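You operate a simulated robot arm through the tools that you are given. There is no shell and no other tool.

You are at the controls of a simulated robot arm. One attempt, no reset.

## Task
Measure stator A53 red to black on the 200 range: yellow dot if under 30 ohms, else green.
Fine: seat it in the nest by the meter, push the socket on, yellow plug in red, blue plug in black, and leave it all set up so; marker back in its cup.

The check looks at the end state, three seconds after you hand in, the way a careful person would. Anything else that was tipped, shoved, dropped, spilled or broken makes it a failure.

## Robot
A 7-joint arm with a two-finger parallel gripper, fixed in place. Base frame: the origin is at the foot of the arm, x ahead of it, y to its left, z up; the work surface is at about z = 820. Lengths are in mm, angles in degrees, forces in N, time in s.
Its first joint turns from -166.0 to 166.0 degrees. Payload 4.4 kg.
The TCP is the grasp point between the finger pads, 23 mm short of the fingertips. In the tool frame z runs along the fingers and y along their closing line. Largest opening 94 mm; finger width 38, thickness 10; the body of the gripper, 54 by 96 mm, starts 39 mm behind the TCP.
Orientation is that of the tool frame in the base frame, as a unit quaternion [x, y, z, w]. With the fingers straight down and closing along the base's y, the tool's x points along the base's -x, its y along +y and its z along -z.

## Interface
- The arm moves only by the tool play_rows. Its argument "increments" is a list that holds one entry, the list of rows, each a list of 7 numbers: the turn, a rotation vector about the tool's x, y, z in degrees, then the shift along the tool's x, y, z in mm, then the opening, from 0 (shut) to 1 (fully open). In form: [[[wx, wy, wz, x, y, z, grip], ...]]. A call has 1 to 20 rows; each row shifts and turns the commanded pose from where the row before left it, along the tool's axes as they then stand. Each row takes 0.2 s and may step no farther than 50 mm and 8.6 degrees from the row before; otherwise, or with a gripper value out of range, the whole call is refused. A pose out of reach is approached as far as the arm can. The call stops where the force on the tool passes 90 N (or 10 N more than at its start, if that is more) or the arm is blocked; 0.2 s more then pass. Each finger travels about 72 mm/s and halts on what it meets, pressing with about 36 N; the grip force reading is that of the motor and also rises with nothing between the fingers. The clock runs only during rows and for 0.2 s after the last one: add rows that do not move to give the fingers time. It gives the time, the measured TCP pose, the force on the tool (base axes), the opening and the grip force at its end, in the units of the frame above (readings bear some noise), with the torque about the TCP (base axes, N m) and any sound that the robot's microphone picked up.
- Cameras (640 x 400 px; columns grow to the right, rows downward): "scene" is fixed at [219.2, 501.1, 1412]; the picture's right is [-0.48, -0.88, 0.00], its down [-0.50, 0.27, -0.82] and it looks along [0.72, -0.40, -0.57] (base axes); focal length 352 px, centre (320, 200). "wrist" rides on the gripper at [86, 16, -74] in the tool frame; the picture's right is [-0.18, 0.98, 0.00], its down [-0.58, -0.11, -0.81] and it looks along [-0.79, -0.15, 0.59] (tool axes); focal length 243 px, centre (320, 200). There is no depth. A picture from a camera that has moved, and an enlarged one, comes with that camera's place and axes in the base frame and with its lens.
- capture(camera): a new picture of that camera. No time passes.
- enlarge(camera, box): a new picture of the part [left, top, right, bottom] of that camera's present view, enlarged. No time passes.
- job_done(): hands the job in; it is judged then, once.

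Nothing tells you positions but the pictures and the camera data. Unless the task says otherwise, let go and move clear before handing in.

The tools are called as a command line: name --argument value ..., lists and objects as JSON in quotes. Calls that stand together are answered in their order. play_rows: Moves the arm, as the interface text tells. Its arguments: {"type":"object","properties":{"increments":{"type":"array","items":{"type":"array","items":{"type":"array","items":{"type":"number"}}}}},"required":["increments"]} The other tools are called the same way: capture (camera) takes a picture; enlarge (camera, box) takes an enlarged picture of a part of a camera's view; job_done () hands the job in.

At the start:

```text
time_s: 0.0
ee_pos: [707.5, 399.0, 1157.2]
tcp_rot: [0.001, 1.0, 0.0, -0.001]
wrist_force: [-0.2, -0.1, 0.3]
wrist_torque: [0.03, -0.02, -0.02]
opening: 94.0
grasp_force: 0.1
```

scene: 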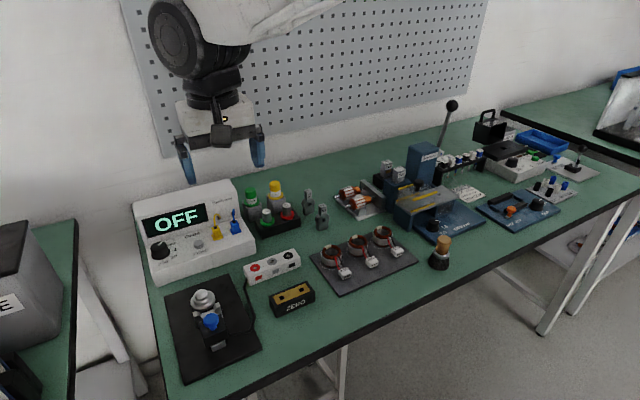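
wrist: 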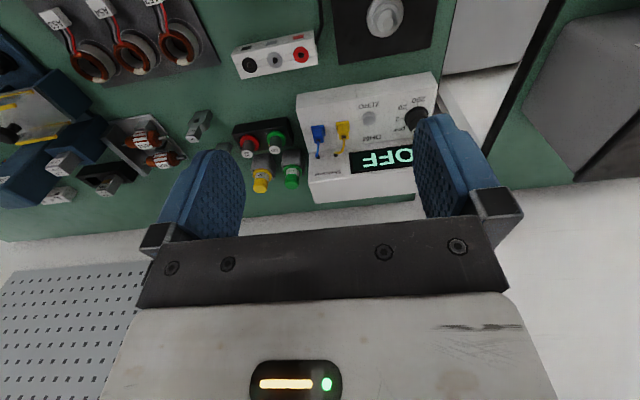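

I see a bench with a meter (OFF), a nest by it, a tray with three stators, a lead block, markers in cups and more. I'll look closer before moving.

enlarge --camera "scene" --box '[130, 170, 290, 270]'

enlarge --camera "scene" --box '[150, 250, 310, 390]'

enlarge --camera "scene" --box '[300, 210, 430, 300]'

enlarge --camera "scene" --box '[230, 170, 350, 250]'

enlarge --camera "scene" --box '[330, 130, 490, 250]'

enlarge --camera "scene" --box '[440, 90, 640, 240]'

enlarge --camera "wrist" --box '[220, 0, 460, 200]'

enlarge --camera "wrist" --box '[0, 0, 240, 200]'

```text
4.00 times, centred on (210, 220) of scene
camera zoom: at [219.2, 501.1, 1412.0], right [-0.48, -0.88, 0.0], down [-0.5, 0.27, -0.82], along [0.72, -0.4, -0.57], focal length 1407 px, centre (760, 120)
```

zoom: 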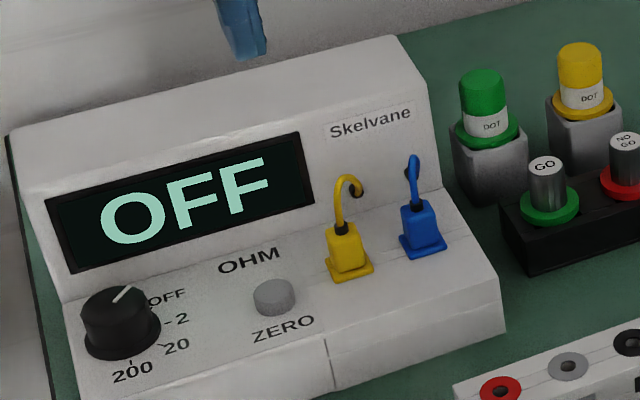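

```text
2.86 times, centred on (230, 320) of scene
camera zoom: at [219.2, 501.1, 1412.0], right [-0.48, -0.88, 0.0], down [-0.5, 0.27, -0.82], along [0.72, -0.4, -0.57], focal length 1005 px, centre (577, -143)
```

zoom: 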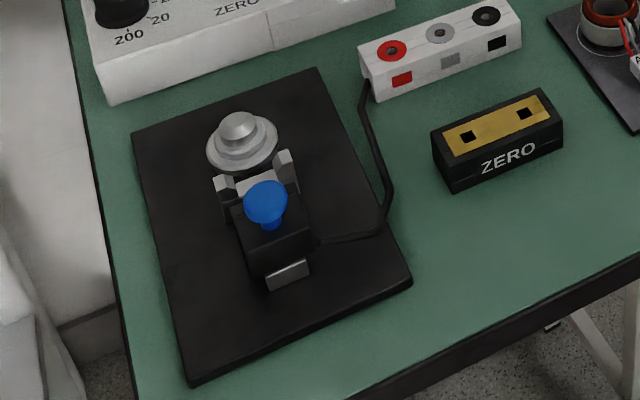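

```text
4.44 times, centred on (365, 255) of scene
camera zoom: at [219.2, 501.1, 1412.0], right [-0.48, -0.88, 0.0], down [-0.5, 0.27, -0.82], along [0.72, -0.4, -0.57], focal length 1563 px, centre (120, -44)
```

zoom: 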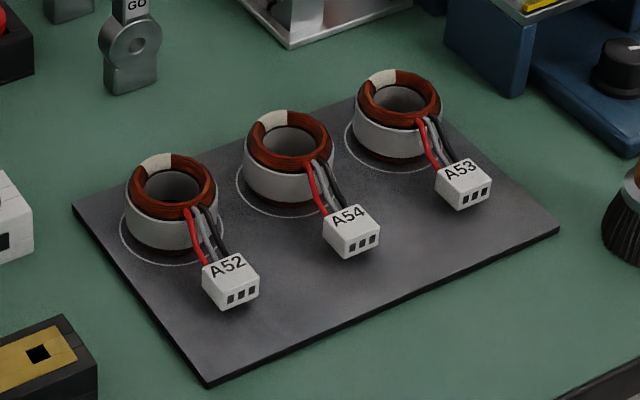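

```text
5.00 times, centred on (290, 210) of scene
camera zoom: at [219.2, 501.1, 1412.0], right [-0.48, -0.88, 0.0], down [-0.5, 0.27, -0.82], along [0.72, -0.4, -0.57], focal length 1759 px, centre (470, 150)
```

zoom: 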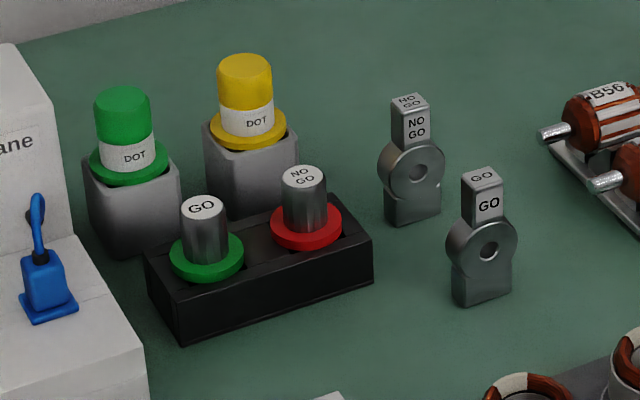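

```text
3.33 times, centred on (410, 190) of scene
camera zoom: at [219.2, 501.1, 1412.0], right [-0.48, -0.88, 0.0], down [-0.5, 0.27, -0.82], along [0.72, -0.4, -0.57], focal length 1172 px, centre (20, 233)
```

zoom: 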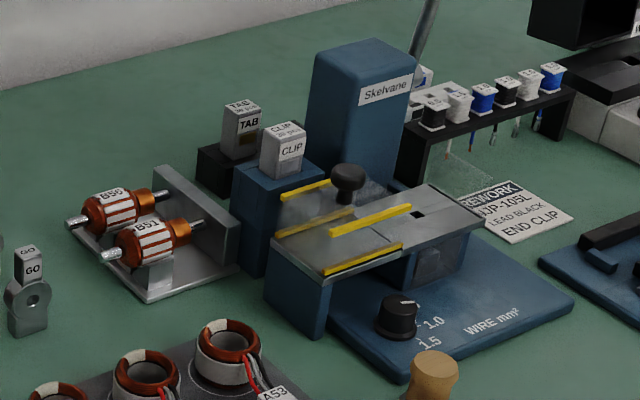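

```text
2.67 times, centred on (540, 165) of scene
camera zoom: at [219.2, 501.1, 1412.0], right [-0.48, -0.88, 0.0], down [-0.5, 0.27, -0.82], along [0.72, -0.4, -0.57], focal length 938 px, centre (-267, 293)
```

zoom: 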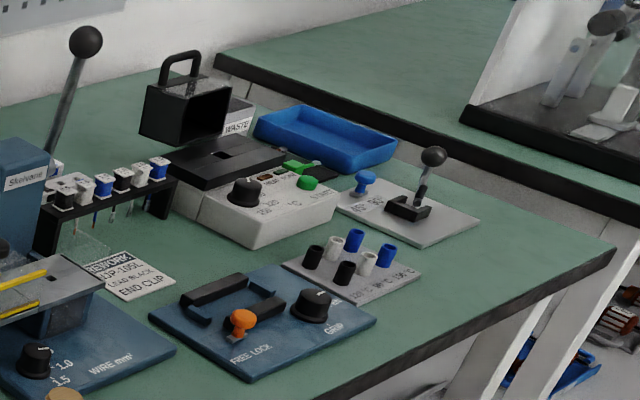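

```text
2.00 times, centred on (340, 100) of wrist
camera zoom: at [621.4, 416.0, 1230.8], right [0.18, 0.98, 0.0], down [0.58, -0.11, 0.81], along [0.79, -0.15, -0.59], focal length 485 px, centre (280, 400)
```

zoom: 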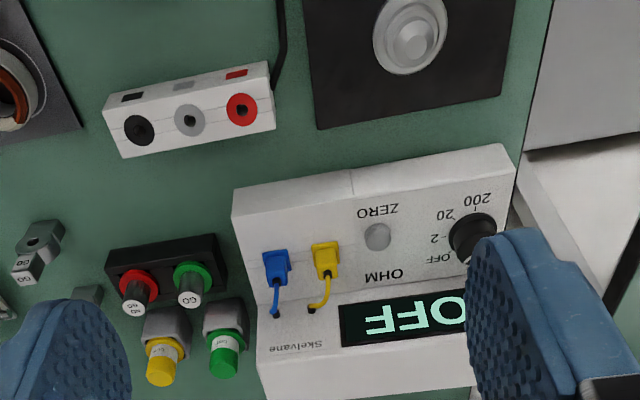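

```text
2.00 times, centred on (120, 100) of wrist
camera zoom: at [621.4, 416.0, 1230.8], right [0.18, 0.98, 0.0], down [0.58, -0.11, 0.81], along [0.79, -0.15, -0.59], focal length 485 px, centre (720, 400)
```

zoom: 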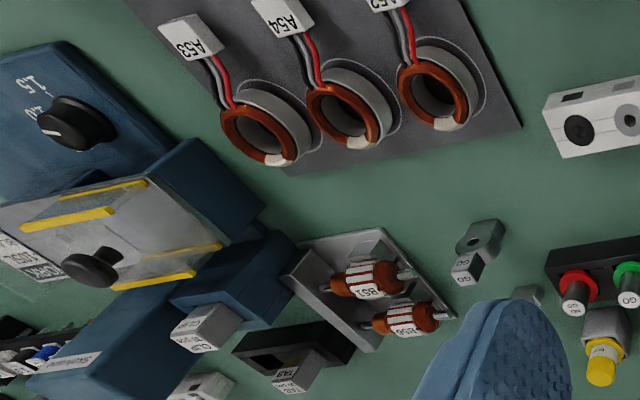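

The meter front deck with knob, ZERO button and parked plugs is around x≈895. The breakout box sockets are near (778, 278–358), the nest post near (754, 480) and A53 near (732, 42). I'll move nearer the meter to look with the wrist camera.

play_rows --increments '[[[0, 0, 0, -24.5, 16.2, 27.4, 1], [0, 0, 0, -24.5, 16.2, 27.4, 1], [0, 0, 0, -24.5, 16.2, 27.4, 1], [0, 0, 0, -24.5, 16.2, 27.4, 1], [0, 0, 0, -24.5, 16.2, 27.4, 1], [0, 0, 0, 0, 0, 0, 1]]]'

capture --camera "wrist"

capture --camera "scene"

```text
time_s: 1.4
ee_pos: [830.7, 479.2, 1018.3]
tcp_rot: [-0.001, 1.0, 0.0, 0.0]
wrist_force: [0.6, 0.8, 1.4]
wrist_torque: [-0.01, 0.0, 0.02]
opening: 94.0
grasp_force: 0.0
```

```text
taken
camera wrist: at [743.8, 495.9, 1091.5], right [0.18, 0.98, 0.0], down [0.58, -0.11, 0.81], along [0.79, -0.15, -0.59], focal length 243 px, centre (320, 200)
```

wrist: 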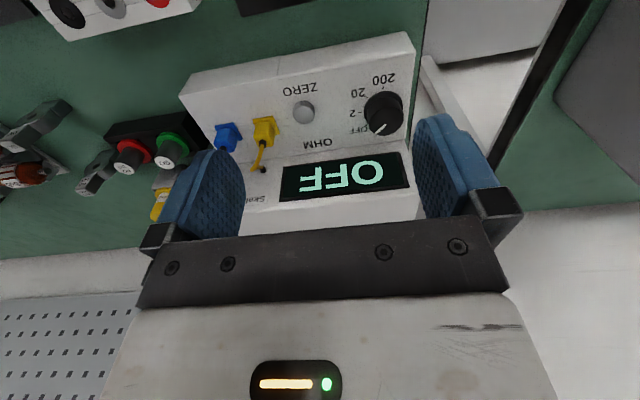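

```text
taken
```

scene: 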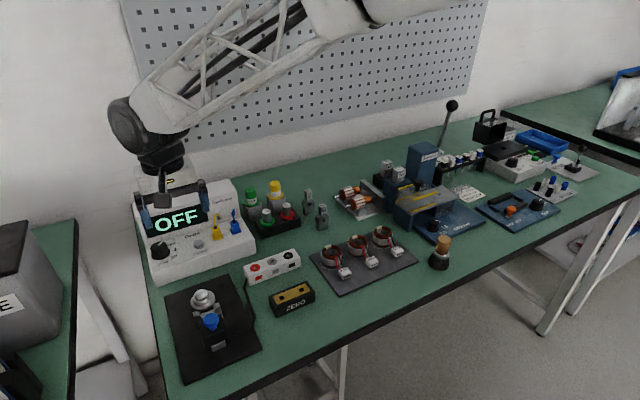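

The wrist view shows the meter deck clearly, knob at OFF with 2, 20 and 200 next to it. I'll enlarge it to get the angles.

enlarge --camera "wrist" --box '[330, 50, 430, 150]'

enlarge --camera "wrist" --box '[190, 40, 330, 190]'

enlarge --camera "scene" --box '[130, 210, 230, 290]'

```text
4.00 times, centred on (380, 100) of wrist
camera zoom: at [743.8, 495.9, 1091.5], right [0.18, 0.98, 0.0], down [0.58, -0.11, 0.81], along [0.79, -0.15, -0.59], focal length 970 px, centre (80, 600)
```

zoom: 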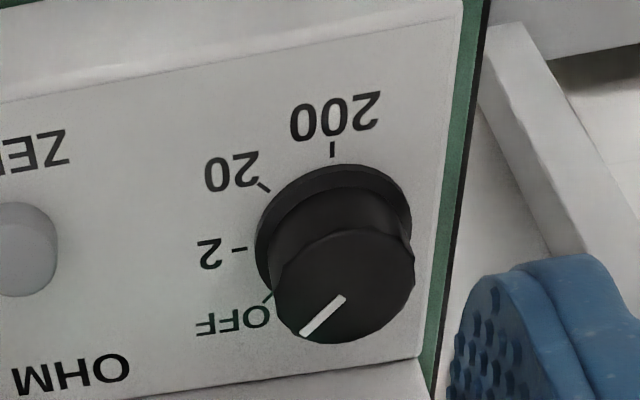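

```text
2.67 times, centred on (260, 115) of wrist
camera zoom: at [743.8, 495.9, 1091.5], right [0.18, 0.98, 0.0], down [0.58, -0.11, 0.81], along [0.79, -0.15, -0.59], focal length 647 px, centre (480, 427)
```

zoom: 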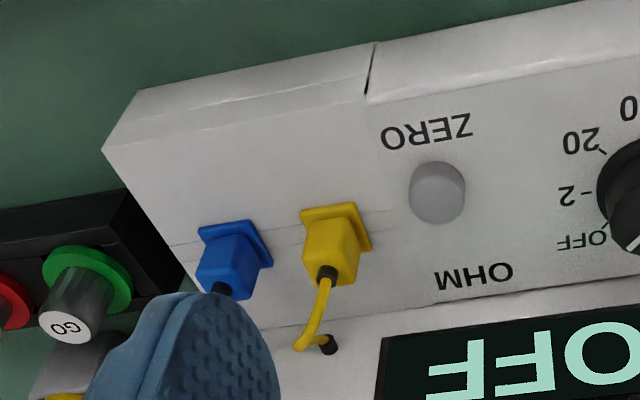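

```text
5.00 times, centred on (180, 250) of scene
camera zoom: at [219.2, 501.1, 1412.0], right [-0.48, -0.88, 0.0], down [-0.5, 0.27, -0.82], along [0.72, -0.4, -0.57], focal length 1759 px, centre (1020, -50)
```

zoom: 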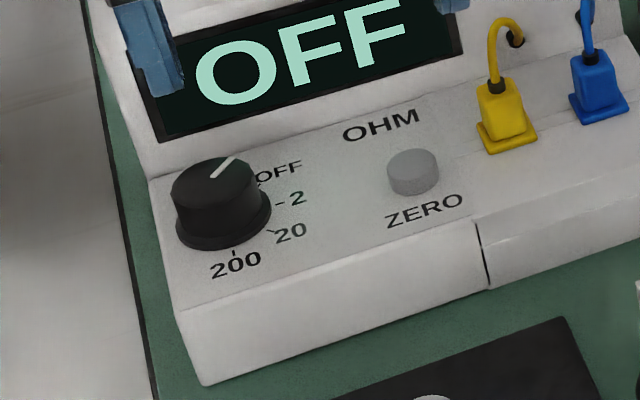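

The knob's cap centre is at about (904, 534, 884), and getting to 200 takes about 135° clockwise seen from above. I'll test whether the arm reaches above it.

play_rows --increments '[[[0, 0, 0, -24.5, 18.3, 9, 0.65], [0, 0, 0, -24.5, 18.3, 9, 0.65], [0, 0, 0, -24.3, 18.2, 10, 0.65], [0, 0, 0, 0, 0, 0, 0.65], [0, 0, 0, 0, 0, 0, 0.65]]]'

capture --camera "wrist"

capture --camera "scene"

```text
time_s: 2.6
ee_pos: [905.7, 534.6, 991.7]
tcp_rot: [-0.001, 1.0, 0.0, -0.001]
wrist_force: [0.3, -0.2, 0.6]
wrist_torque: [0.04, 0.03, 0.02]
opening: 61.4
grasp_force: 0.1
```

```text
taken
camera wrist: at [818.4, 551.1, 1065.1], right [0.18, 0.98, 0.0], down [0.58, -0.11, 0.81], along [0.79, -0.15, -0.59], focal length 243 px, centre (320, 200)
```

wrist: 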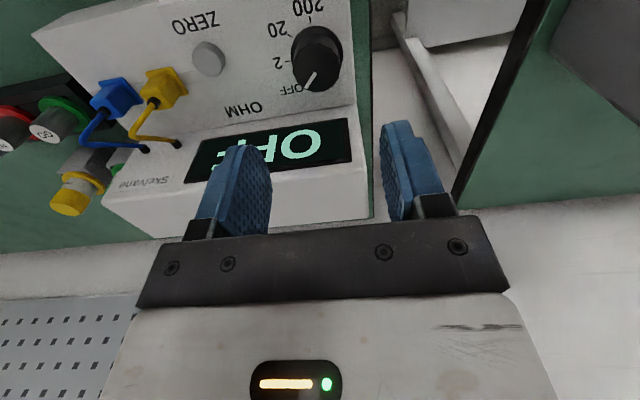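

```text
taken
```

scene: 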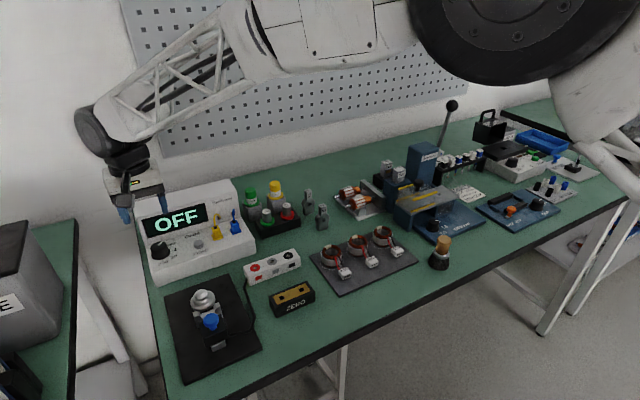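

The pose was reached. Before descending I need the height of the meter's rear part, because the gripper body must clear it.

enlarge --camera "scene" --box '[190, 165, 270, 245]'

enlarge --camera "wrist" --box '[20, 60, 220, 240]'

enlarge --camera "wrist" --box '[260, 0, 400, 100]'

```text
5.00 times, centred on (230, 205) of scene
camera zoom: at [219.2, 501.1, 1412.0], right [-0.48, -0.88, 0.0], down [-0.5, 0.27, -0.82], along [0.72, -0.4, -0.57], focal length 1759 px, centre (770, 175)
```

zoom: 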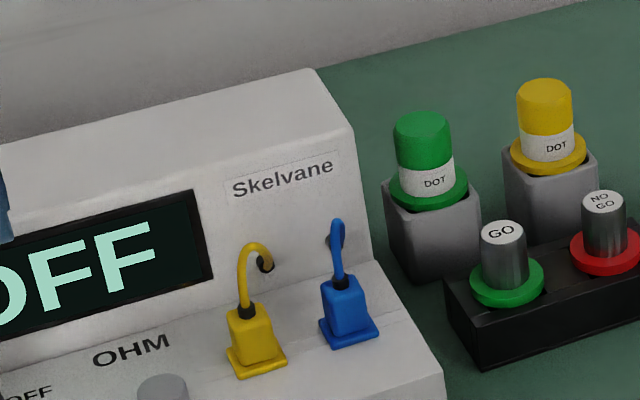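

```text
2.22 times, centred on (120, 150) of wrist
camera zoom: at [818.4, 551.1, 1065.1], right [0.18, 0.98, 0.0], down [0.58, -0.11, 0.81], along [0.79, -0.15, -0.59], focal length 539 px, centre (764, 311)
```

zoom: 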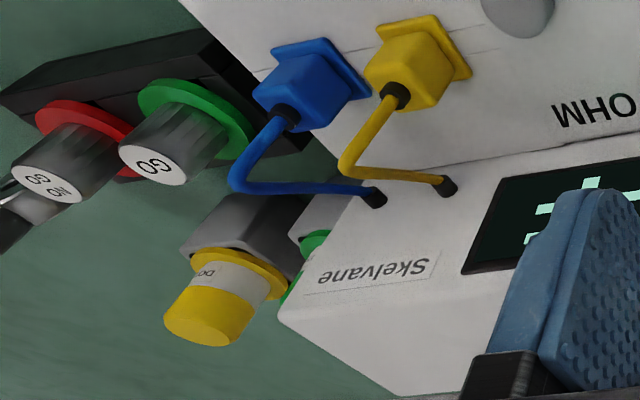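

```text
4.00 times, centred on (330, 50) of wrist
camera zoom: at [818.4, 551.1, 1065.1], right [0.18, 0.98, 0.0], down [0.58, -0.11, 0.81], along [0.79, -0.15, -0.59], focal length 970 px, centre (280, 800)
```

zoom: 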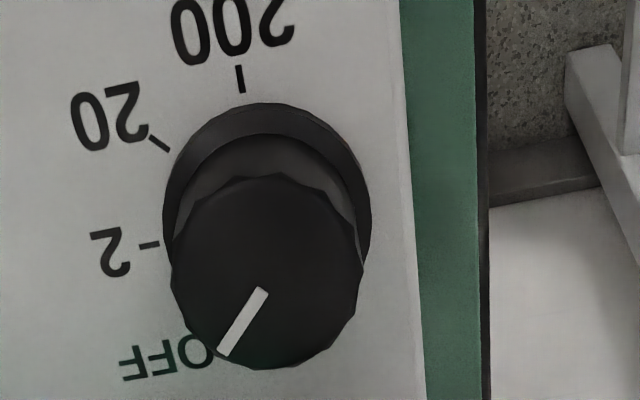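

The meter's rear part tops out at about z≈940 and its face is near x≈952. I'll grip the knob high and turn it in three 45° bites, starting at −22.5°. First I'll come down part way and check reach.

play_rows --increments '[[[0, 0, -7.5, 0, 0, 0, 0.65], [0, 0, -7.5, 0, 0, 0, 0.65], [0, 0, -7.5, 0, 0, 0, 0.65], [0, 0, 0, 0, 0, 25, 0.65], [0, 0, 0, 0, 0, 25, 0.65], [0, 0, 0, 0, 0, 15, 0.65], [0, 0, 0, 0, 0, 0, 0.65]]]'

capture --camera "wrist"

enlarge --camera "scene" --box '[100, 130, 260, 290]'

```text
time_s: 4.2
ee_pos: [904.2, 535.7, 927.2]
tcp_rot: [-0.196, 0.981, 0.0, 0.001]
wrist_force: [-0.1, 0.0, -0.7]
wrist_torque: [0.02, -0.02, 0.01]
opening: 61.0
grasp_force: 0.1
```

```text
taken
camera wrist: at [818.1, 518.0, 1000.7], right [-0.21, 0.98, 0.0], down [0.58, 0.12, 0.81], along [0.79, 0.17, -0.59], focal length 243 px, centre (320, 200)
```

wrist: 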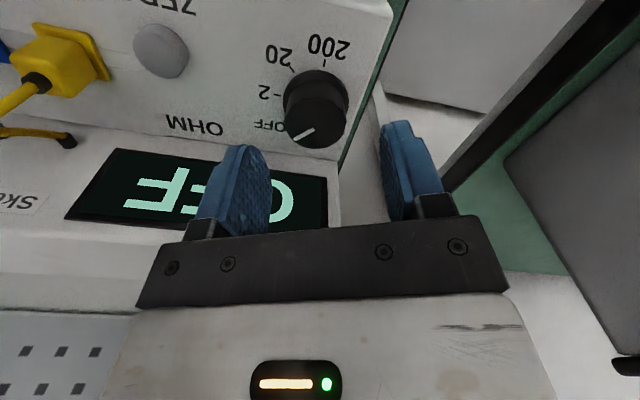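

```text
2.50 times, centred on (180, 210) of scene
camera zoom: at [219.2, 501.1, 1412.0], right [-0.48, -0.88, 0.0], down [-0.5, 0.27, -0.82], along [0.72, -0.4, -0.57], focal length 879 px, centre (670, 175)
```

zoom: 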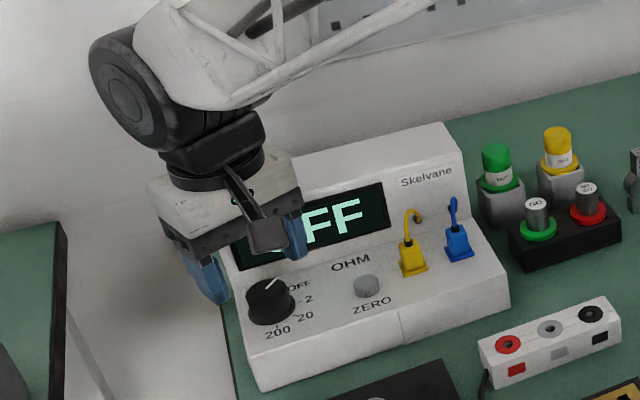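

Reach is fine so far. I'll check how well the tool axis lines up with the knob.

enlarge --camera "wrist" --box '[260, 50, 380, 150]'

```text
4.00 times, centred on (320, 100) of wrist
camera zoom: at [818.1, 518.0, 1000.7], right [-0.21, 0.98, 0.0], down [0.58, 0.12, 0.81], along [0.79, 0.17, -0.59], focal length 970 px, centre (320, 600)
```

zoom: 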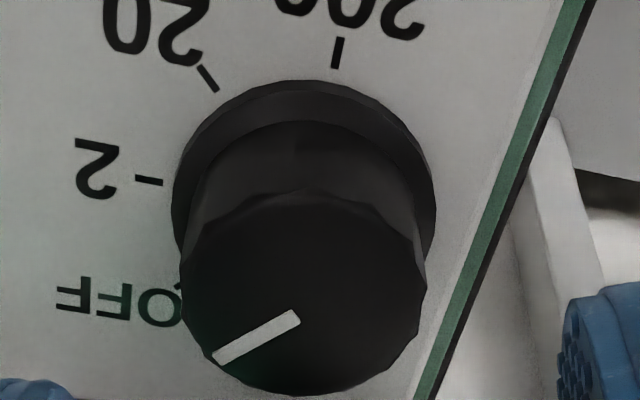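

The knob is within about 2 mm of the tool axis. I'll correct that, go down and grip.

play_rows --increments '[[[0, 0, 0, 1.5, -1.7, 12, 0.65], [0, 0, 0, 0, 0, 12, 0.65], [0, 0, 0, 0, 0, 9, 0.65], [0, 0, 0, 0, 0, 0, 0.65], [0, 0, 0, 0, 0, 0, 0.3], [0, 0, 0, 0, 0, 0, 0.3], [0, 0, 0, 0, 0, 0, 0.3]]]'

capture --camera "wrist"

enlarge --camera "scene" --box '[100, 150, 260, 290]'

```text
time_s: 5.8
ee_pos: [904.5, 534.8, 898.1]
tcp_rot: [-0.195, 0.981, 0.001, 0.002]
wrist_force: [-5.0, -2.8, 64.7]
wrist_torque: [-0.81, -3.12, 0.41]
opening: 34.3
grasp_force: 6.2
```

```text
taken
camera wrist: at [817.5, 515.9, 971.9], right [-0.21, 0.98, 0.0], down [0.57, 0.12, 0.81], along [0.79, 0.17, -0.59], focal length 243 px, centre (320, 200)
```

wrist: 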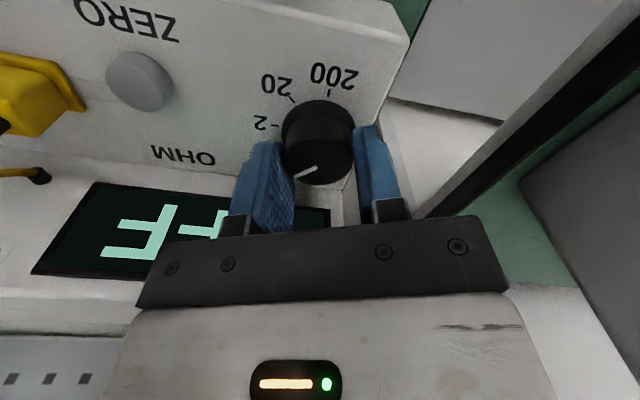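

```text
2.86 times, centred on (180, 220) of scene
camera zoom: at [219.2, 501.1, 1412.0], right [-0.48, -0.88, 0.0], down [-0.5, 0.27, -0.82], along [0.72, -0.4, -0.57], focal length 1005 px, centre (720, 143)
```

zoom: 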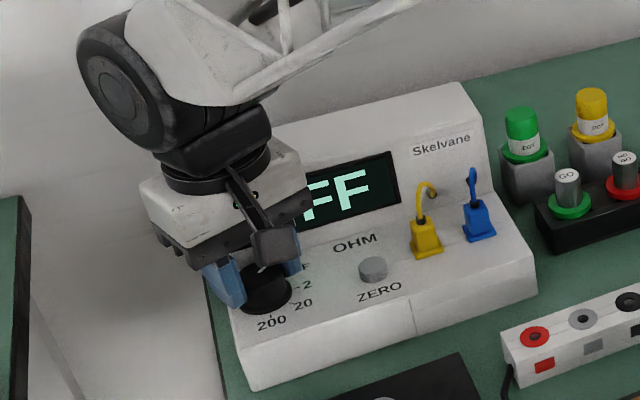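

The gripper body touched the meter's rear top (65 N reading with torque pointing to x≈+48). I'll let go, go up and tilt the tool 15° about the closing line so the body leans back.

play_rows --increments '[[[0, 0, 0, 0, 0, -4, 0.65], [0, 0, 0, 0, 0, 0, 0.65], [0, 0, 0, 0, 0, 0, 0.65], [0, 0, 0, 0, 0, -15, 0.65], [0, 0, 0, 0, 0, -15, 0.65], [0, -7.5, 0, 0, 0, 0, 0.65], [0, -7.5, 0, 0, 0, 0, 0.65], [0, 0, 0, 0, 0, 0, 0.65]]]'

capture --camera "wrist"

enlarge --camera "scene" --box '[100, 150, 260, 290]'

```text
time_s: 7.6
ee_pos: [903.0, 533.1, 927.9]
tcp_rot: [-0.194, 0.972, 0.026, 0.128]
wrist_force: [0.1, -0.3, 0.8]
wrist_torque: [0.0, 0.01, 0.03]
opening: 61.3
grasp_force: 0.1
```

```text
taken
camera wrist: at [801.7, 509.5, 976.9], right [-0.21, 0.98, 0.05], down [0.37, 0.03, 0.93], along [0.91, 0.22, -0.37], focal length 243 px, centre (320, 200)
```

wrist: 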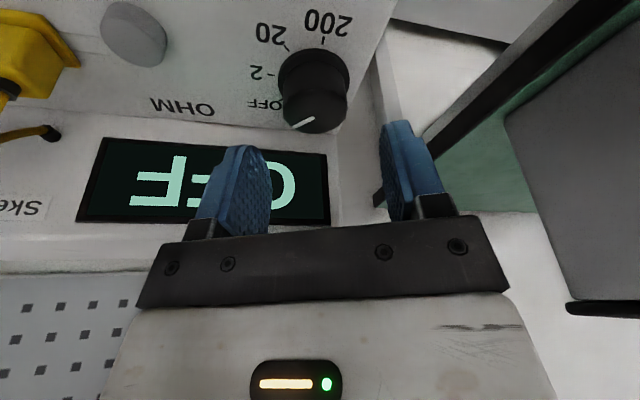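

```text
2.86 times, centred on (180, 220) of scene
camera zoom: at [219.2, 501.1, 1412.0], right [-0.48, -0.88, 0.0], down [-0.5, 0.27, -0.82], along [0.72, -0.4, -0.57], focal length 1005 px, centre (720, 143)
```

zoom: 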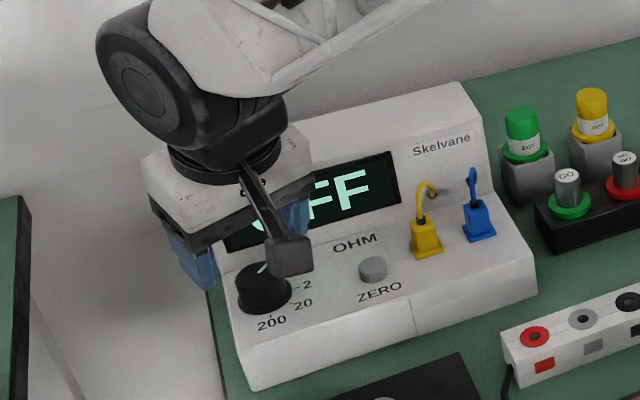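

The tilt is clean and clear of the meter. I'll go straight down onto the knob.

play_rows --increments '[[[0, 0, 0, 4.05, 0.13, 11, 0.65], [0, 0, 0, 4.05, 0.13, 11, 0.65], [0, 0, 0, 4.05, 0.13, 11, 0.65], [0, 0, 0, 0, 0, 0, 0.65]]]'

capture --camera "wrist"

```text
time_s: 8.6
ee_pos: [901.4, 532.6, 893.2]
tcp_rot: [-0.195, 0.972, 0.026, 0.127]
wrist_force: [0.1, 1.3, -0.1]
wrist_torque: [-0.02, -0.02, -0.02]
opening: 61.0
grasp_force: 0.0
```

```text
taken
camera wrist: at [798.8, 507.8, 942.3], right [-0.21, 0.98, 0.05], down [0.37, 0.03, 0.93], along [0.91, 0.22, -0.37], focal length 243 px, centre (320, 200)
```

wrist: 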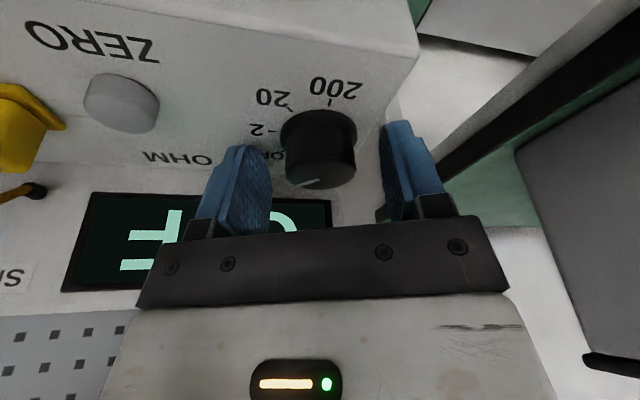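

There's no contact and the fingers straddle the knob. I'll close and turn the first 45° clockwise.

play_rows --increments '[[[0, 0, 0, 0, 0, 0, 0.3], [0, 0, 0, 0, 0, 0, 0.3], [0, 0, 0, 0, 0, 0, 0.3], [1.943, 0, 7.244, 0, 0.52, 0, 0.3], [1.943, 0, 7.244, 0, 0.52, 0, 0.3], [1.943, 0, 7.244, 0, 0.52, 0, 0.3], [1.943, 0, 7.244, 0, 0.52, 0, 0.3], [1.943, 0, 7.244, 0, 0.52, 0, 0.3], [1.943, 0, 7.244, 0, 0.52, 0, 0.3], [0, 0, 0, 0, 0, 0, 0.3]]]'

capture --camera "wrist"

enlarge --camera "scene" --box '[100, 150, 260, 290]'

```text
time_s: 10.6
ee_pos: [899.9, 532.7, 895.9]
tcp_rot: [0.187, 0.974, -0.025, 0.128]
wrist_force: [-22.3, -23.2, 15.4]
wrist_torque: [0.21, 0.96, -0.04]
opening: 33.7
grasp_force: 44.8
stopped in row 10: the force on the tool passed its limit at 92 N (the readings are from after the stop); the commanded pose is now the measured one
```

```text
taken
camera wrist: at [810.5, 586.8, 944.7], right [0.53, 0.85, 0.05], down [0.29, -0.23, 0.93], along [0.8, -0.48, -0.37], focal length 243 px, centre (320, 200)
```

wrist: 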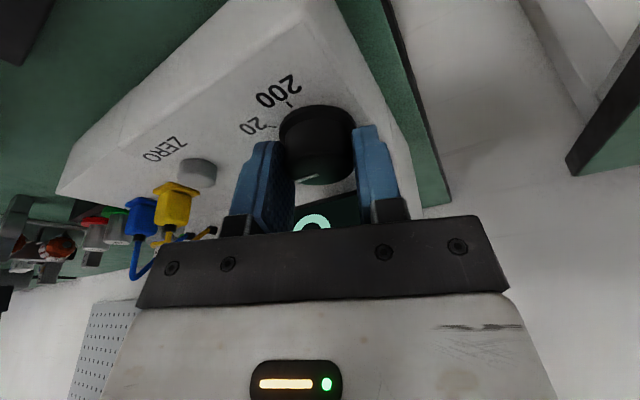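

```text
2.86 times, centred on (180, 220) of scene
camera zoom: at [219.2, 501.1, 1412.0], right [-0.48, -0.88, 0.0], down [-0.5, 0.27, -0.82], along [0.72, -0.4, -0.57], focal length 1005 px, centre (720, 143)
```

zoom: 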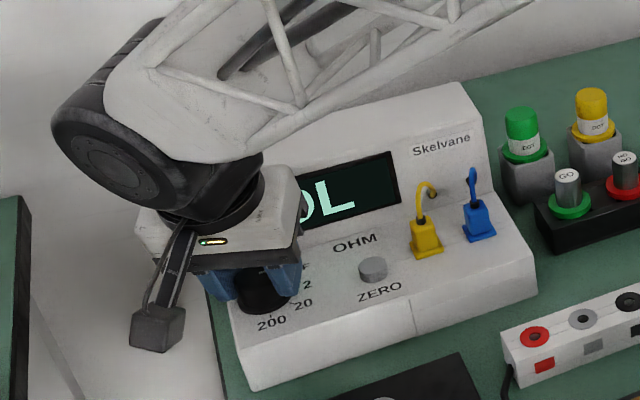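

The display changed from OFF to OL, so the knob has turned. I'll let go, turn back −45° around it and look again before the next bite.

play_rows --increments '[[[0, 0, 0, 0, 0, 0, 0.65], [0, 0, 0, 0, 0, 0, 0.65], [0, 0, 0, 0, 0, 0, 0.65], [-1.943, 0, -7.244, 0, -0.26, 0, 0.65], [-1.943, 0, -7.244, 0, -0.26, 0, 0.65], [-1.943, 0, -7.244, 0, -0.26, 0, 0.65], [-1.943, 0, -7.244, 0, -0.26, 0, 0.65], [-1.943, 0, -7.244, 0, -0.26, 0, 0.65], [-1.943, 0, -7.244, 0, -0.26, 0, 0.65], [0, 0, 0, 0, 0, 0, 0.65]]]'

enlarge --camera "wrist" --box '[240, 60, 400, 200]'

enlarge --camera "scene" --box '[100, 150, 260, 290]'

```text
time_s: 12.8
ee_pos: [901.3, 533.0, 894.7]
tcp_rot: [-0.202, 0.971, 0.026, 0.129]
wrist_force: [-0.2, 0.6, 0.4]
wrist_torque: [0.01, 0.0, 0.02]
opening: 61.2
grasp_force: 0.0
```

```text
2.86 times, centred on (320, 130) of wrist
camera zoom: at [799.6, 506.8, 944.3], right [-0.23, 0.97, 0.05], down [0.37, 0.04, 0.93], along [0.9, 0.23, -0.37], focal length 693 px, centre (320, 400)
```

zoom: 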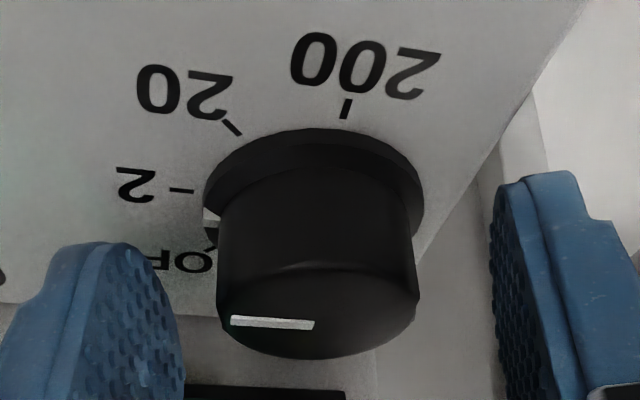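

```text
2.86 times, centred on (180, 220) of scene
camera zoom: at [219.2, 501.1, 1412.0], right [-0.48, -0.88, 0.0], down [-0.5, 0.27, -0.82], along [0.72, -0.4, -0.57], focal length 1005 px, centre (720, 143)
```

zoom: 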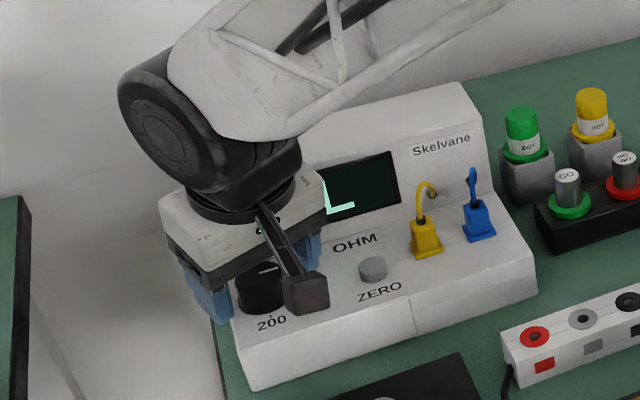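

The pointer is now on 2. I'll re-centre slightly, close and check the side force before turning again.

play_rows --increments '[[[0, 0, 0, 0, -0.9, 0, 0.65], [0, 0, 0, 0, 0, 0, 0.3], [0, 0, 0, 0, 0, 0, 0.3], [0, 0, 0, 0, 0, 0, 0.3]]]'

```text
time_s: 13.8
ee_pos: [899.9, 532.6, 897.1]
tcp_rot: [-0.201, 0.971, 0.026, 0.129]
wrist_force: [-14.8, 11.8, 11.7]
wrist_torque: [0.64, 0.86, 0.0]
opening: 33.7
grasp_force: 45.2
```

There's about 1 mm of side mismatch. I'll undo that shift and turn half a bite with no lateral offset to see the forces.

play_rows --increments '[[[0, 0, 0, 0, 0.9, -0.5, 0.3], [1.943, 0, 7.244, 0, 0, 0, 0.3], [1.943, 0, 7.244, 0, 0, 0, 0.3], [1.943, 0, 7.244, 0, 0, 0, 0.3], [0, 0, 0, 0, 0, 0, 0.3]]]'

```text
time_s: 15.0
ee_pos: [900.1, 532.6, 896.9]
tcp_rot: [-0.007, 0.991, 0.001, 0.131]
wrist_force: [-15.8, 17.3, 16.2]
wrist_torque: [0.71, 0.69, -0.02]
opening: 33.4
grasp_force: 44.9
```

play_rows --increments '[[[1.943, 0, 7.244, 0.4, 0.7, -0.4, 0.3], [1.943, 0, 7.244, 0.2, 0.5, -0.3, 0.3], [1.943, 0, 7.244, 0, 0.3, 0, 0.3], [0, 0, 0, 0, 0, 0, 0.3]]]'

enlarge --camera "scene" --box '[100, 150, 260, 290]'

```text
time_s: 16.0
ee_pos: [900.6, 532.4, 895.4]
tcp_rot: [0.186, 0.974, -0.025, 0.129]
wrist_force: [14.7, 9.6, 10.6]
wrist_torque: [-0.3, -0.4, -0.01]
opening: 33.8
grasp_force: 45.3
```

```text
2.86 times, centred on (180, 220) of scene
camera zoom: at [219.2, 501.1, 1412.0], right [-0.48, -0.88, 0.0], down [-0.5, 0.27, -0.82], along [0.72, -0.4, -0.57], focal length 1005 px, centre (720, 143)
```

zoom: 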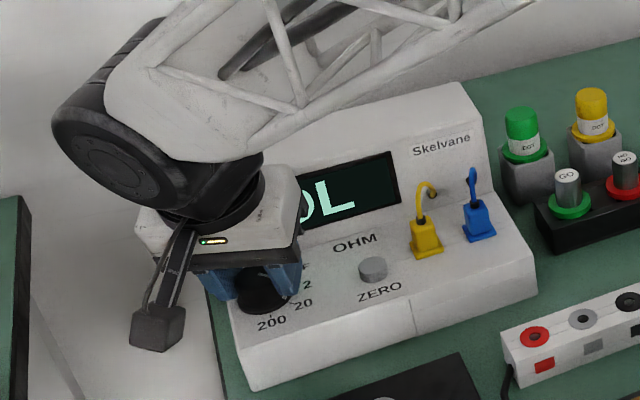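

That bite went through with low forces. I'll release, swing back and take the third bite.

play_rows --increments '[[[0, 0, 0, 0, 0, 0, 0.65], [0, 0, 0, 0, 0, 0, 0.65], [0, 0, 0, 0, 0, 0, 0.65], [-1.943, 0, -7.244, 0, -0.3, 0, 0.65], [-1.943, 0, -7.244, 0, -0.3, 0, 0.65], [-1.943, 0, -7.244, 0, -0.3, 0, 0.65], [-1.943, 0, -7.244, 0, -0.3, 0, 0.65], [-1.943, 0, -7.244, 0, -0.3, 0, 0.65], [-1.943, 0, -7.244, 0, -0.3, 0, 0.65], [0, 0, 0, 0, 0, 0, 0.65]]]'

enlarge --camera "wrist" --box '[240, 60, 400, 200]'

```text
time_s: 18.2
ee_pos: [900.0, 532.6, 895.0]
tcp_rot: [-0.202, 0.971, 0.026, 0.129]
wrist_force: [0.0, 0.6, -0.3]
wrist_torque: [-0.04, 0.0, -0.01]
opening: 61.0
grasp_force: 0.1
```

```text
2.86 times, centred on (320, 130) of wrist
camera zoom: at [798.7, 506.7, 944.7], right [-0.23, 0.97, 0.05], down [0.37, 0.04, 0.93], along [0.9, 0.23, -0.37], focal length 693 px, centre (320, 400)
```

zoom: 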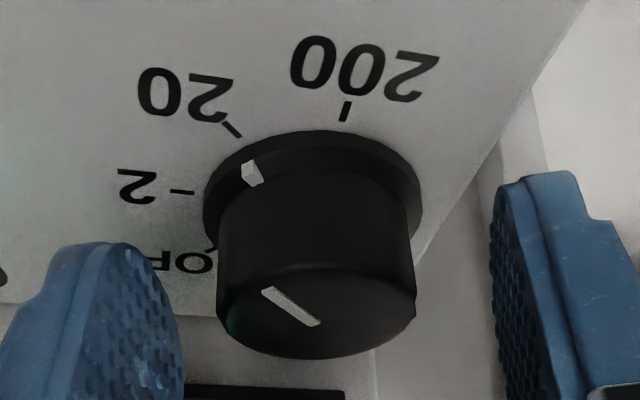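

The pointer now sits at 20. One more 45° bite to 200.

play_rows --increments '[[[0, 0, 0, 0, 0, 0, 0.3], [0, 0, 0, 0, 0, 0, 0.3], [0, 0, 0, 0, 0, 0, 0.3], [1.943, 0, 7.244, 0, 0.3, 0, 0.3], [1.943, 0, 7.244, 0, 0.3, 0, 0.3], [1.943, 0, 7.244, 0, 0.3, 0, 0.3], [0, 0, 0, 0, 0, 0, 0.3]]]'

```text
time_s: 19.8
ee_pos: [899.3, 533.2, 896.5]
tcp_rot: [-0.007, 0.991, 0.001, 0.13]
wrist_force: [-2.1, -6.7, -0.5]
wrist_torque: [0.52, 0.22, 0.0]
opening: 33.8
grasp_force: 44.6
```

play_rows --increments '[[[1.943, 0, 7.244, 0, 0.1, 0, 0.3], [1.943, 0, 7.244, 0, 0.2, 0, 0.3], [1.943, 0, 7.244, 0, 0.2, 0, 0.3], [0, 0, 0, 0, 0, 0, 0.3], [0, 0, 0, 0, 0, 0, 0.65], [0, 0, 0, 0, 0, 0, 0.65], [0, 0, 0, 0, 0, 0, 0.65], [-1.943, 0, -7.244, 0, -0.3, 0, 0.65], [-1.943, 0, -7.244, 0, -0.3, 0, 0.65], [-1.943, 0, -7.244, 0, -0.3, 0, 0.65], [0, 0, 0, 0, 0, 0, 0.65]]]'

enlarge --camera "wrist" --box '[240, 60, 400, 200]'

capture --camera "scene"

```text
time_s: 22.2
ee_pos: [899.5, 532.4, 895.8]
tcp_rot: [-0.007, 0.991, 0.0, 0.131]
wrist_force: [-0.2, -0.2, -0.8]
wrist_torque: [0.0, 0.0, -0.02]
opening: 60.9
grasp_force: 0.0
```

```text
2.86 times, centred on (320, 130) of wrist
camera zoom: at [796.4, 547.1, 945.0], right [0.16, 0.99, 0.05], down [0.35, -0.1, 0.93], along [0.92, -0.13, -0.37], focal length 693 px, centre (320, 400)
```

zoom: 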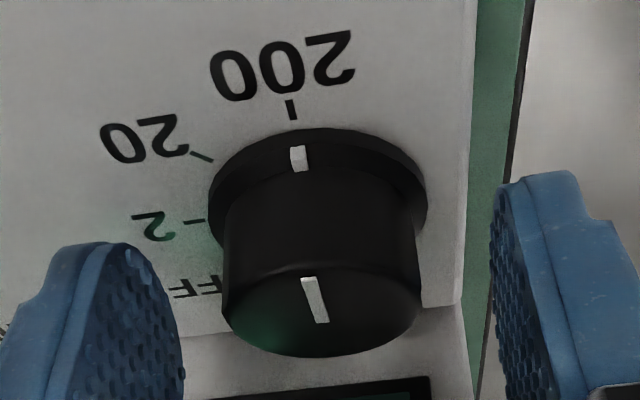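

```text
taken
```

scene: 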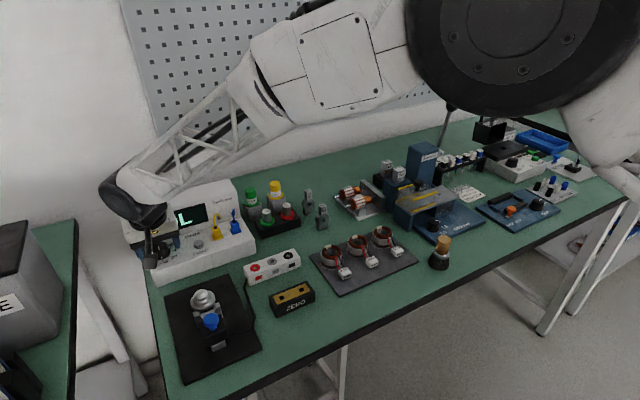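

The knob points at 200 and the display reads OL with the plugs open. I'll go straight up, untilt and move over the plugs to look at them.

play_rows --increments '[[[0, 0, 0, -9.07, 0, -33.8, 0.65], [0, 0, 0, -9.07, 0, -33.8, 0.65], [0, 0, 0, -9.07, 0, -33.8, 0.65], [0, 7.5, 0, 0, 0, 0, 0.65], [0, 7.5, 0, 0, 0, 0, 0.65], [0, 0, 0, 10, -42, 0, 0.4], [0, 0, 0, 10, -42, 0, 0.4], [0, 0, 0, 10, -42, 0, 0.4], [0, 0, 0, 0, 0, 0, 0.4]]]'

capture --camera "wrist"

enlarge --camera "scene" --box '[130, 170, 290, 270]'

```text
time_s: 24.2
ee_pos: [870.3, 405.4, 1002.3]
tcp_rot: [-0.008, 1.0, 0.0, -0.001]
wrist_force: [0.0, 0.2, -0.3]
wrist_torque: [-0.02, 0.02, 0.0]
opening: 37.8
grasp_force: 0.0
```

```text
taken
camera wrist: at [784.2, 420.1, 1076.3], right [0.17, 0.99, 0.0], down [0.58, -0.1, 0.81], along [0.8, -0.14, -0.59], focal length 243 px, centre (320, 200)
```

wrist: 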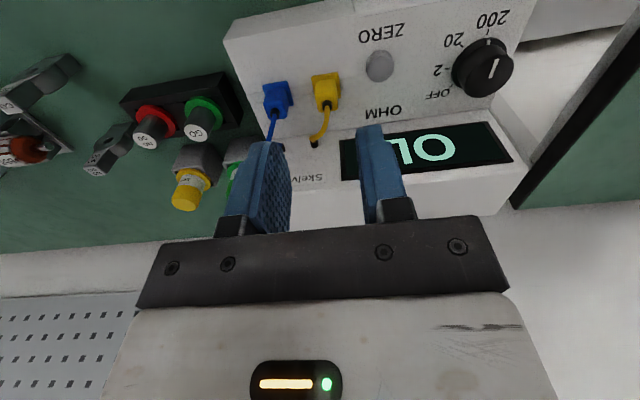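

```text
4.00 times, centred on (210, 220) of scene
camera zoom: at [219.2, 501.1, 1412.0], right [-0.48, -0.88, 0.0], down [-0.5, 0.27, -0.82], along [0.72, -0.4, -0.57], focal length 1407 px, centre (760, 120)
```

zoom: 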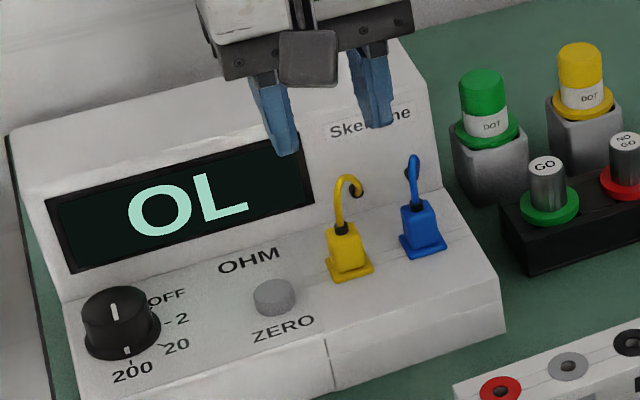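

enlarge --camera "wrist" --box '[240, 50, 380, 150]'

enlarge --camera "scene" --box '[190, 190, 260, 250]'

enlarge --camera "scene" --box '[235, 240, 325, 320]'

```text
4.00 times, centred on (310, 100) of wrist
camera zoom: at [784.2, 420.1, 1076.3], right [0.17, 0.99, 0.0], down [0.58, -0.1, 0.81], along [0.8, -0.14, -0.59], focal length 970 px, centre (360, 600)
```

zoom: 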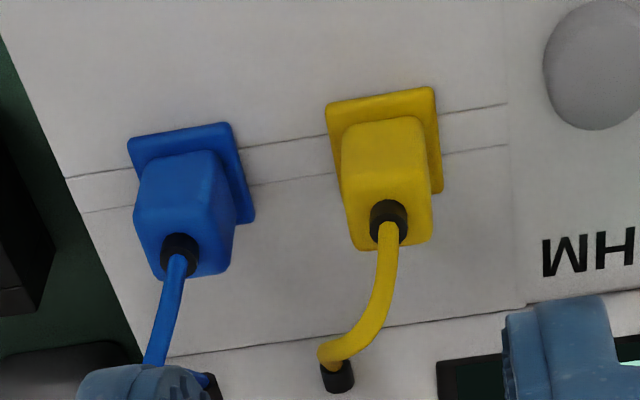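

```text
6.67 times, centred on (225, 220) of scene
camera zoom: at [219.2, 501.1, 1412.0], right [-0.48, -0.88, 0.0], down [-0.5, 0.27, -0.82], along [0.72, -0.4, -0.57], focal length 2345 px, centre (953, 67)
```

zoom: 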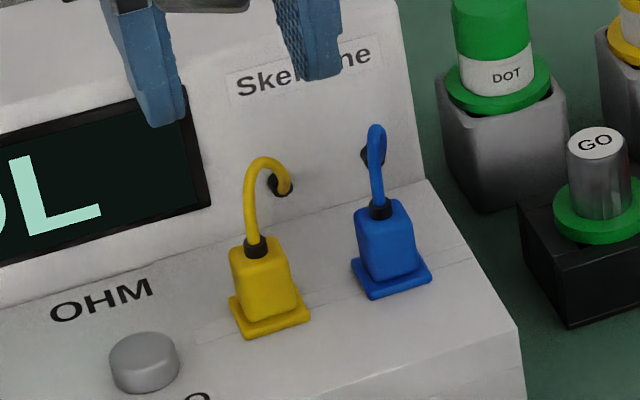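

```text
5.00 times, centred on (280, 280) of scene
camera zoom: at [219.2, 501.1, 1412.0], right [-0.48, -0.88, 0.0], down [-0.5, 0.27, -0.82], along [0.72, -0.4, -0.57], focal length 1759 px, centre (520, -200)
```

zoom: 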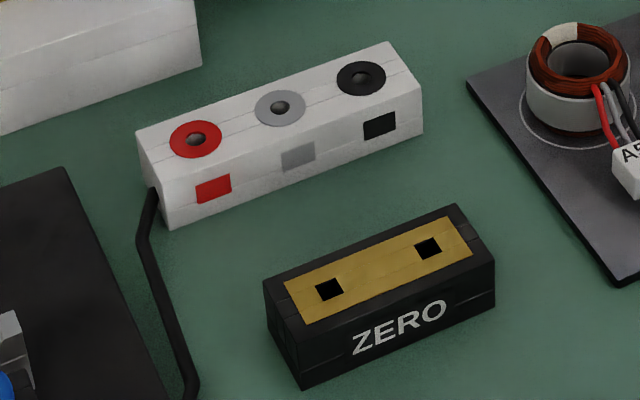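

The plug tops are at about (903, 406, 887) for yellow and (903, 360, 887) for blue, with the deck at z≈860. I'll descend over yellow with a narrow opening.

play_rows --increments '[[[0, 0, 0.9, -16, 0.3, 25, 0.4], [0, 0, 0, -16.7, 0.3, 25, 0.4], [0, 0, 0, 0, 0, 25, 0.4], [0, 0, 0, 0, 0, 0, 0.4]]]'

capture --camera "wrist"

enlarge --camera "scene" --box '[160, 170, 260, 250]'

```text
time_s: 25.2
ee_pos: [905.1, 403.9, 927.5]
tcp_rot: [0.0, 1.0, -0.001, 0.001]
wrist_force: [-0.8, 0.0, 0.3]
wrist_torque: [-0.01, 0.03, 0.04]
opening: 37.8
grasp_force: 0.0
```

```text
taken
camera wrist: at [818.4, 421.0, 1000.9], right [0.18, 0.98, 0.0], down [0.58, -0.11, 0.81], along [0.79, -0.15, -0.59], focal length 243 px, centre (320, 200)
```

wrist: 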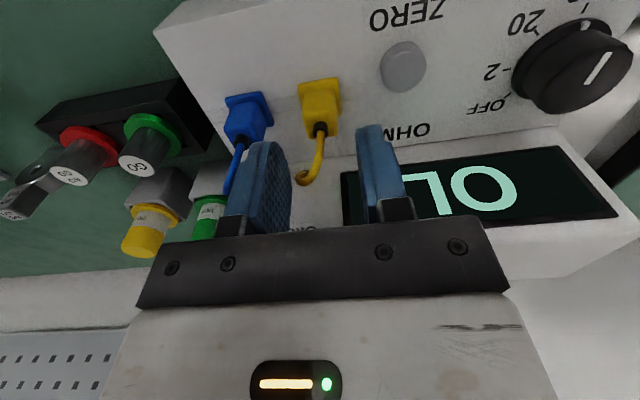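

```text
5.00 times, centred on (210, 210) of scene
camera zoom: at [219.2, 501.1, 1412.0], right [-0.48, -0.88, 0.0], down [-0.5, 0.27, -0.82], along [0.72, -0.4, -0.57], focal length 1759 px, centre (870, 150)
```

zoom: 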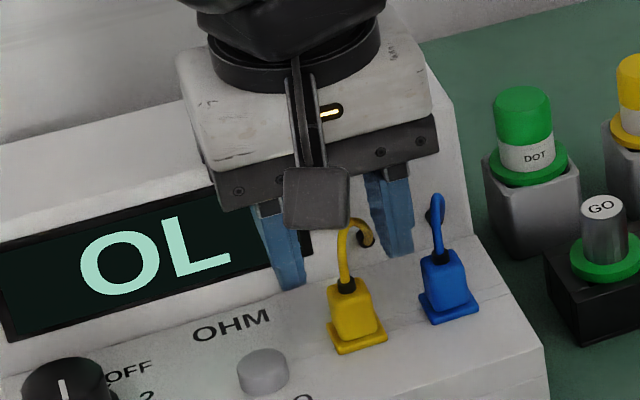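

The boot lies right on the tool axis. I'll go down to grip the yellow plug.

play_rows --increments '[[[0, 0, 0, 0, 0, 20, 0.4], [0, 0, 0, 0, 0, 18, 0.4], [0, 0, 0, 0, 0, 0, 0.4], [0, 0, 0, 0, 0, 0, 0.05], [0, 0, 0, 0, 0, 0, 0.05], [0, 0, 0, 0, 0, 0, 0.05]]]'

capture --camera "wrist"

```text
time_s: 26.1
ee_pos: [908.4, 406.0, 898.8]
tcp_rot: [0.0, 1.0, 0.003, 0.006]
wrist_force: [-0.3, -0.1, 9.6]
wrist_torque: [0.06, -0.14, -0.12]
opening: 17.8
grasp_force: 14.2
stopped in row 4: the force on the tool passed its limit at 94 N (the readings are from after the stop); the commanded pose is now the measured one
```

```text
taken
camera wrist: at [820.5, 423.1, 971.2], right [0.18, 0.98, 0.01], down [0.57, -0.11, 0.81], along [0.8, -0.15, -0.58], focal length 243 px, centre (320, 200)
```

wrist: 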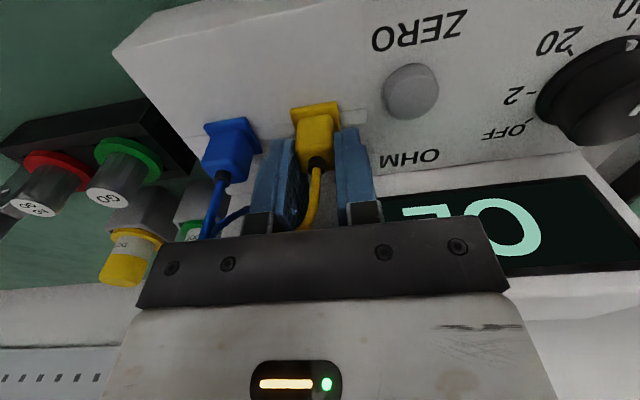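

I hit something above 90 N on the way down. I'll check from both cameras before doing anything else.

enlarge --camera "scene" --box '[150, 120, 270, 250]'

enlarge --camera "wrist" --box '[180, 80, 420, 240]'

```text
3.08 times, centred on (210, 185) of scene
camera zoom: at [219.2, 501.1, 1412.0], right [-0.48, -0.88, 0.0], down [-0.5, 0.27, -0.82], along [0.72, -0.4, -0.57], focal length 1082 px, centre (658, 246)
```

zoom: 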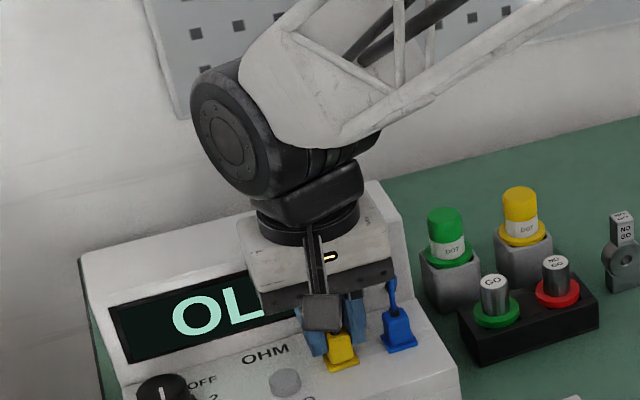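

```text
2.50 times, centred on (300, 160) of wrist
camera zoom: at [820.5, 423.1, 971.2], right [0.18, 0.98, 0.01], down [0.57, -0.11, 0.81], along [0.8, -0.15, -0.58], focal length 606 px, centre (370, 300)
```

zoom: 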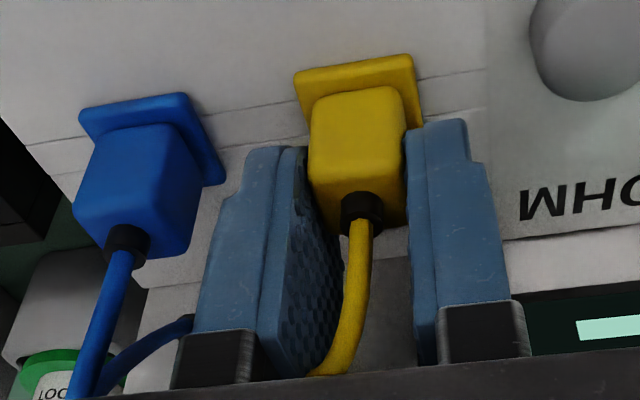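

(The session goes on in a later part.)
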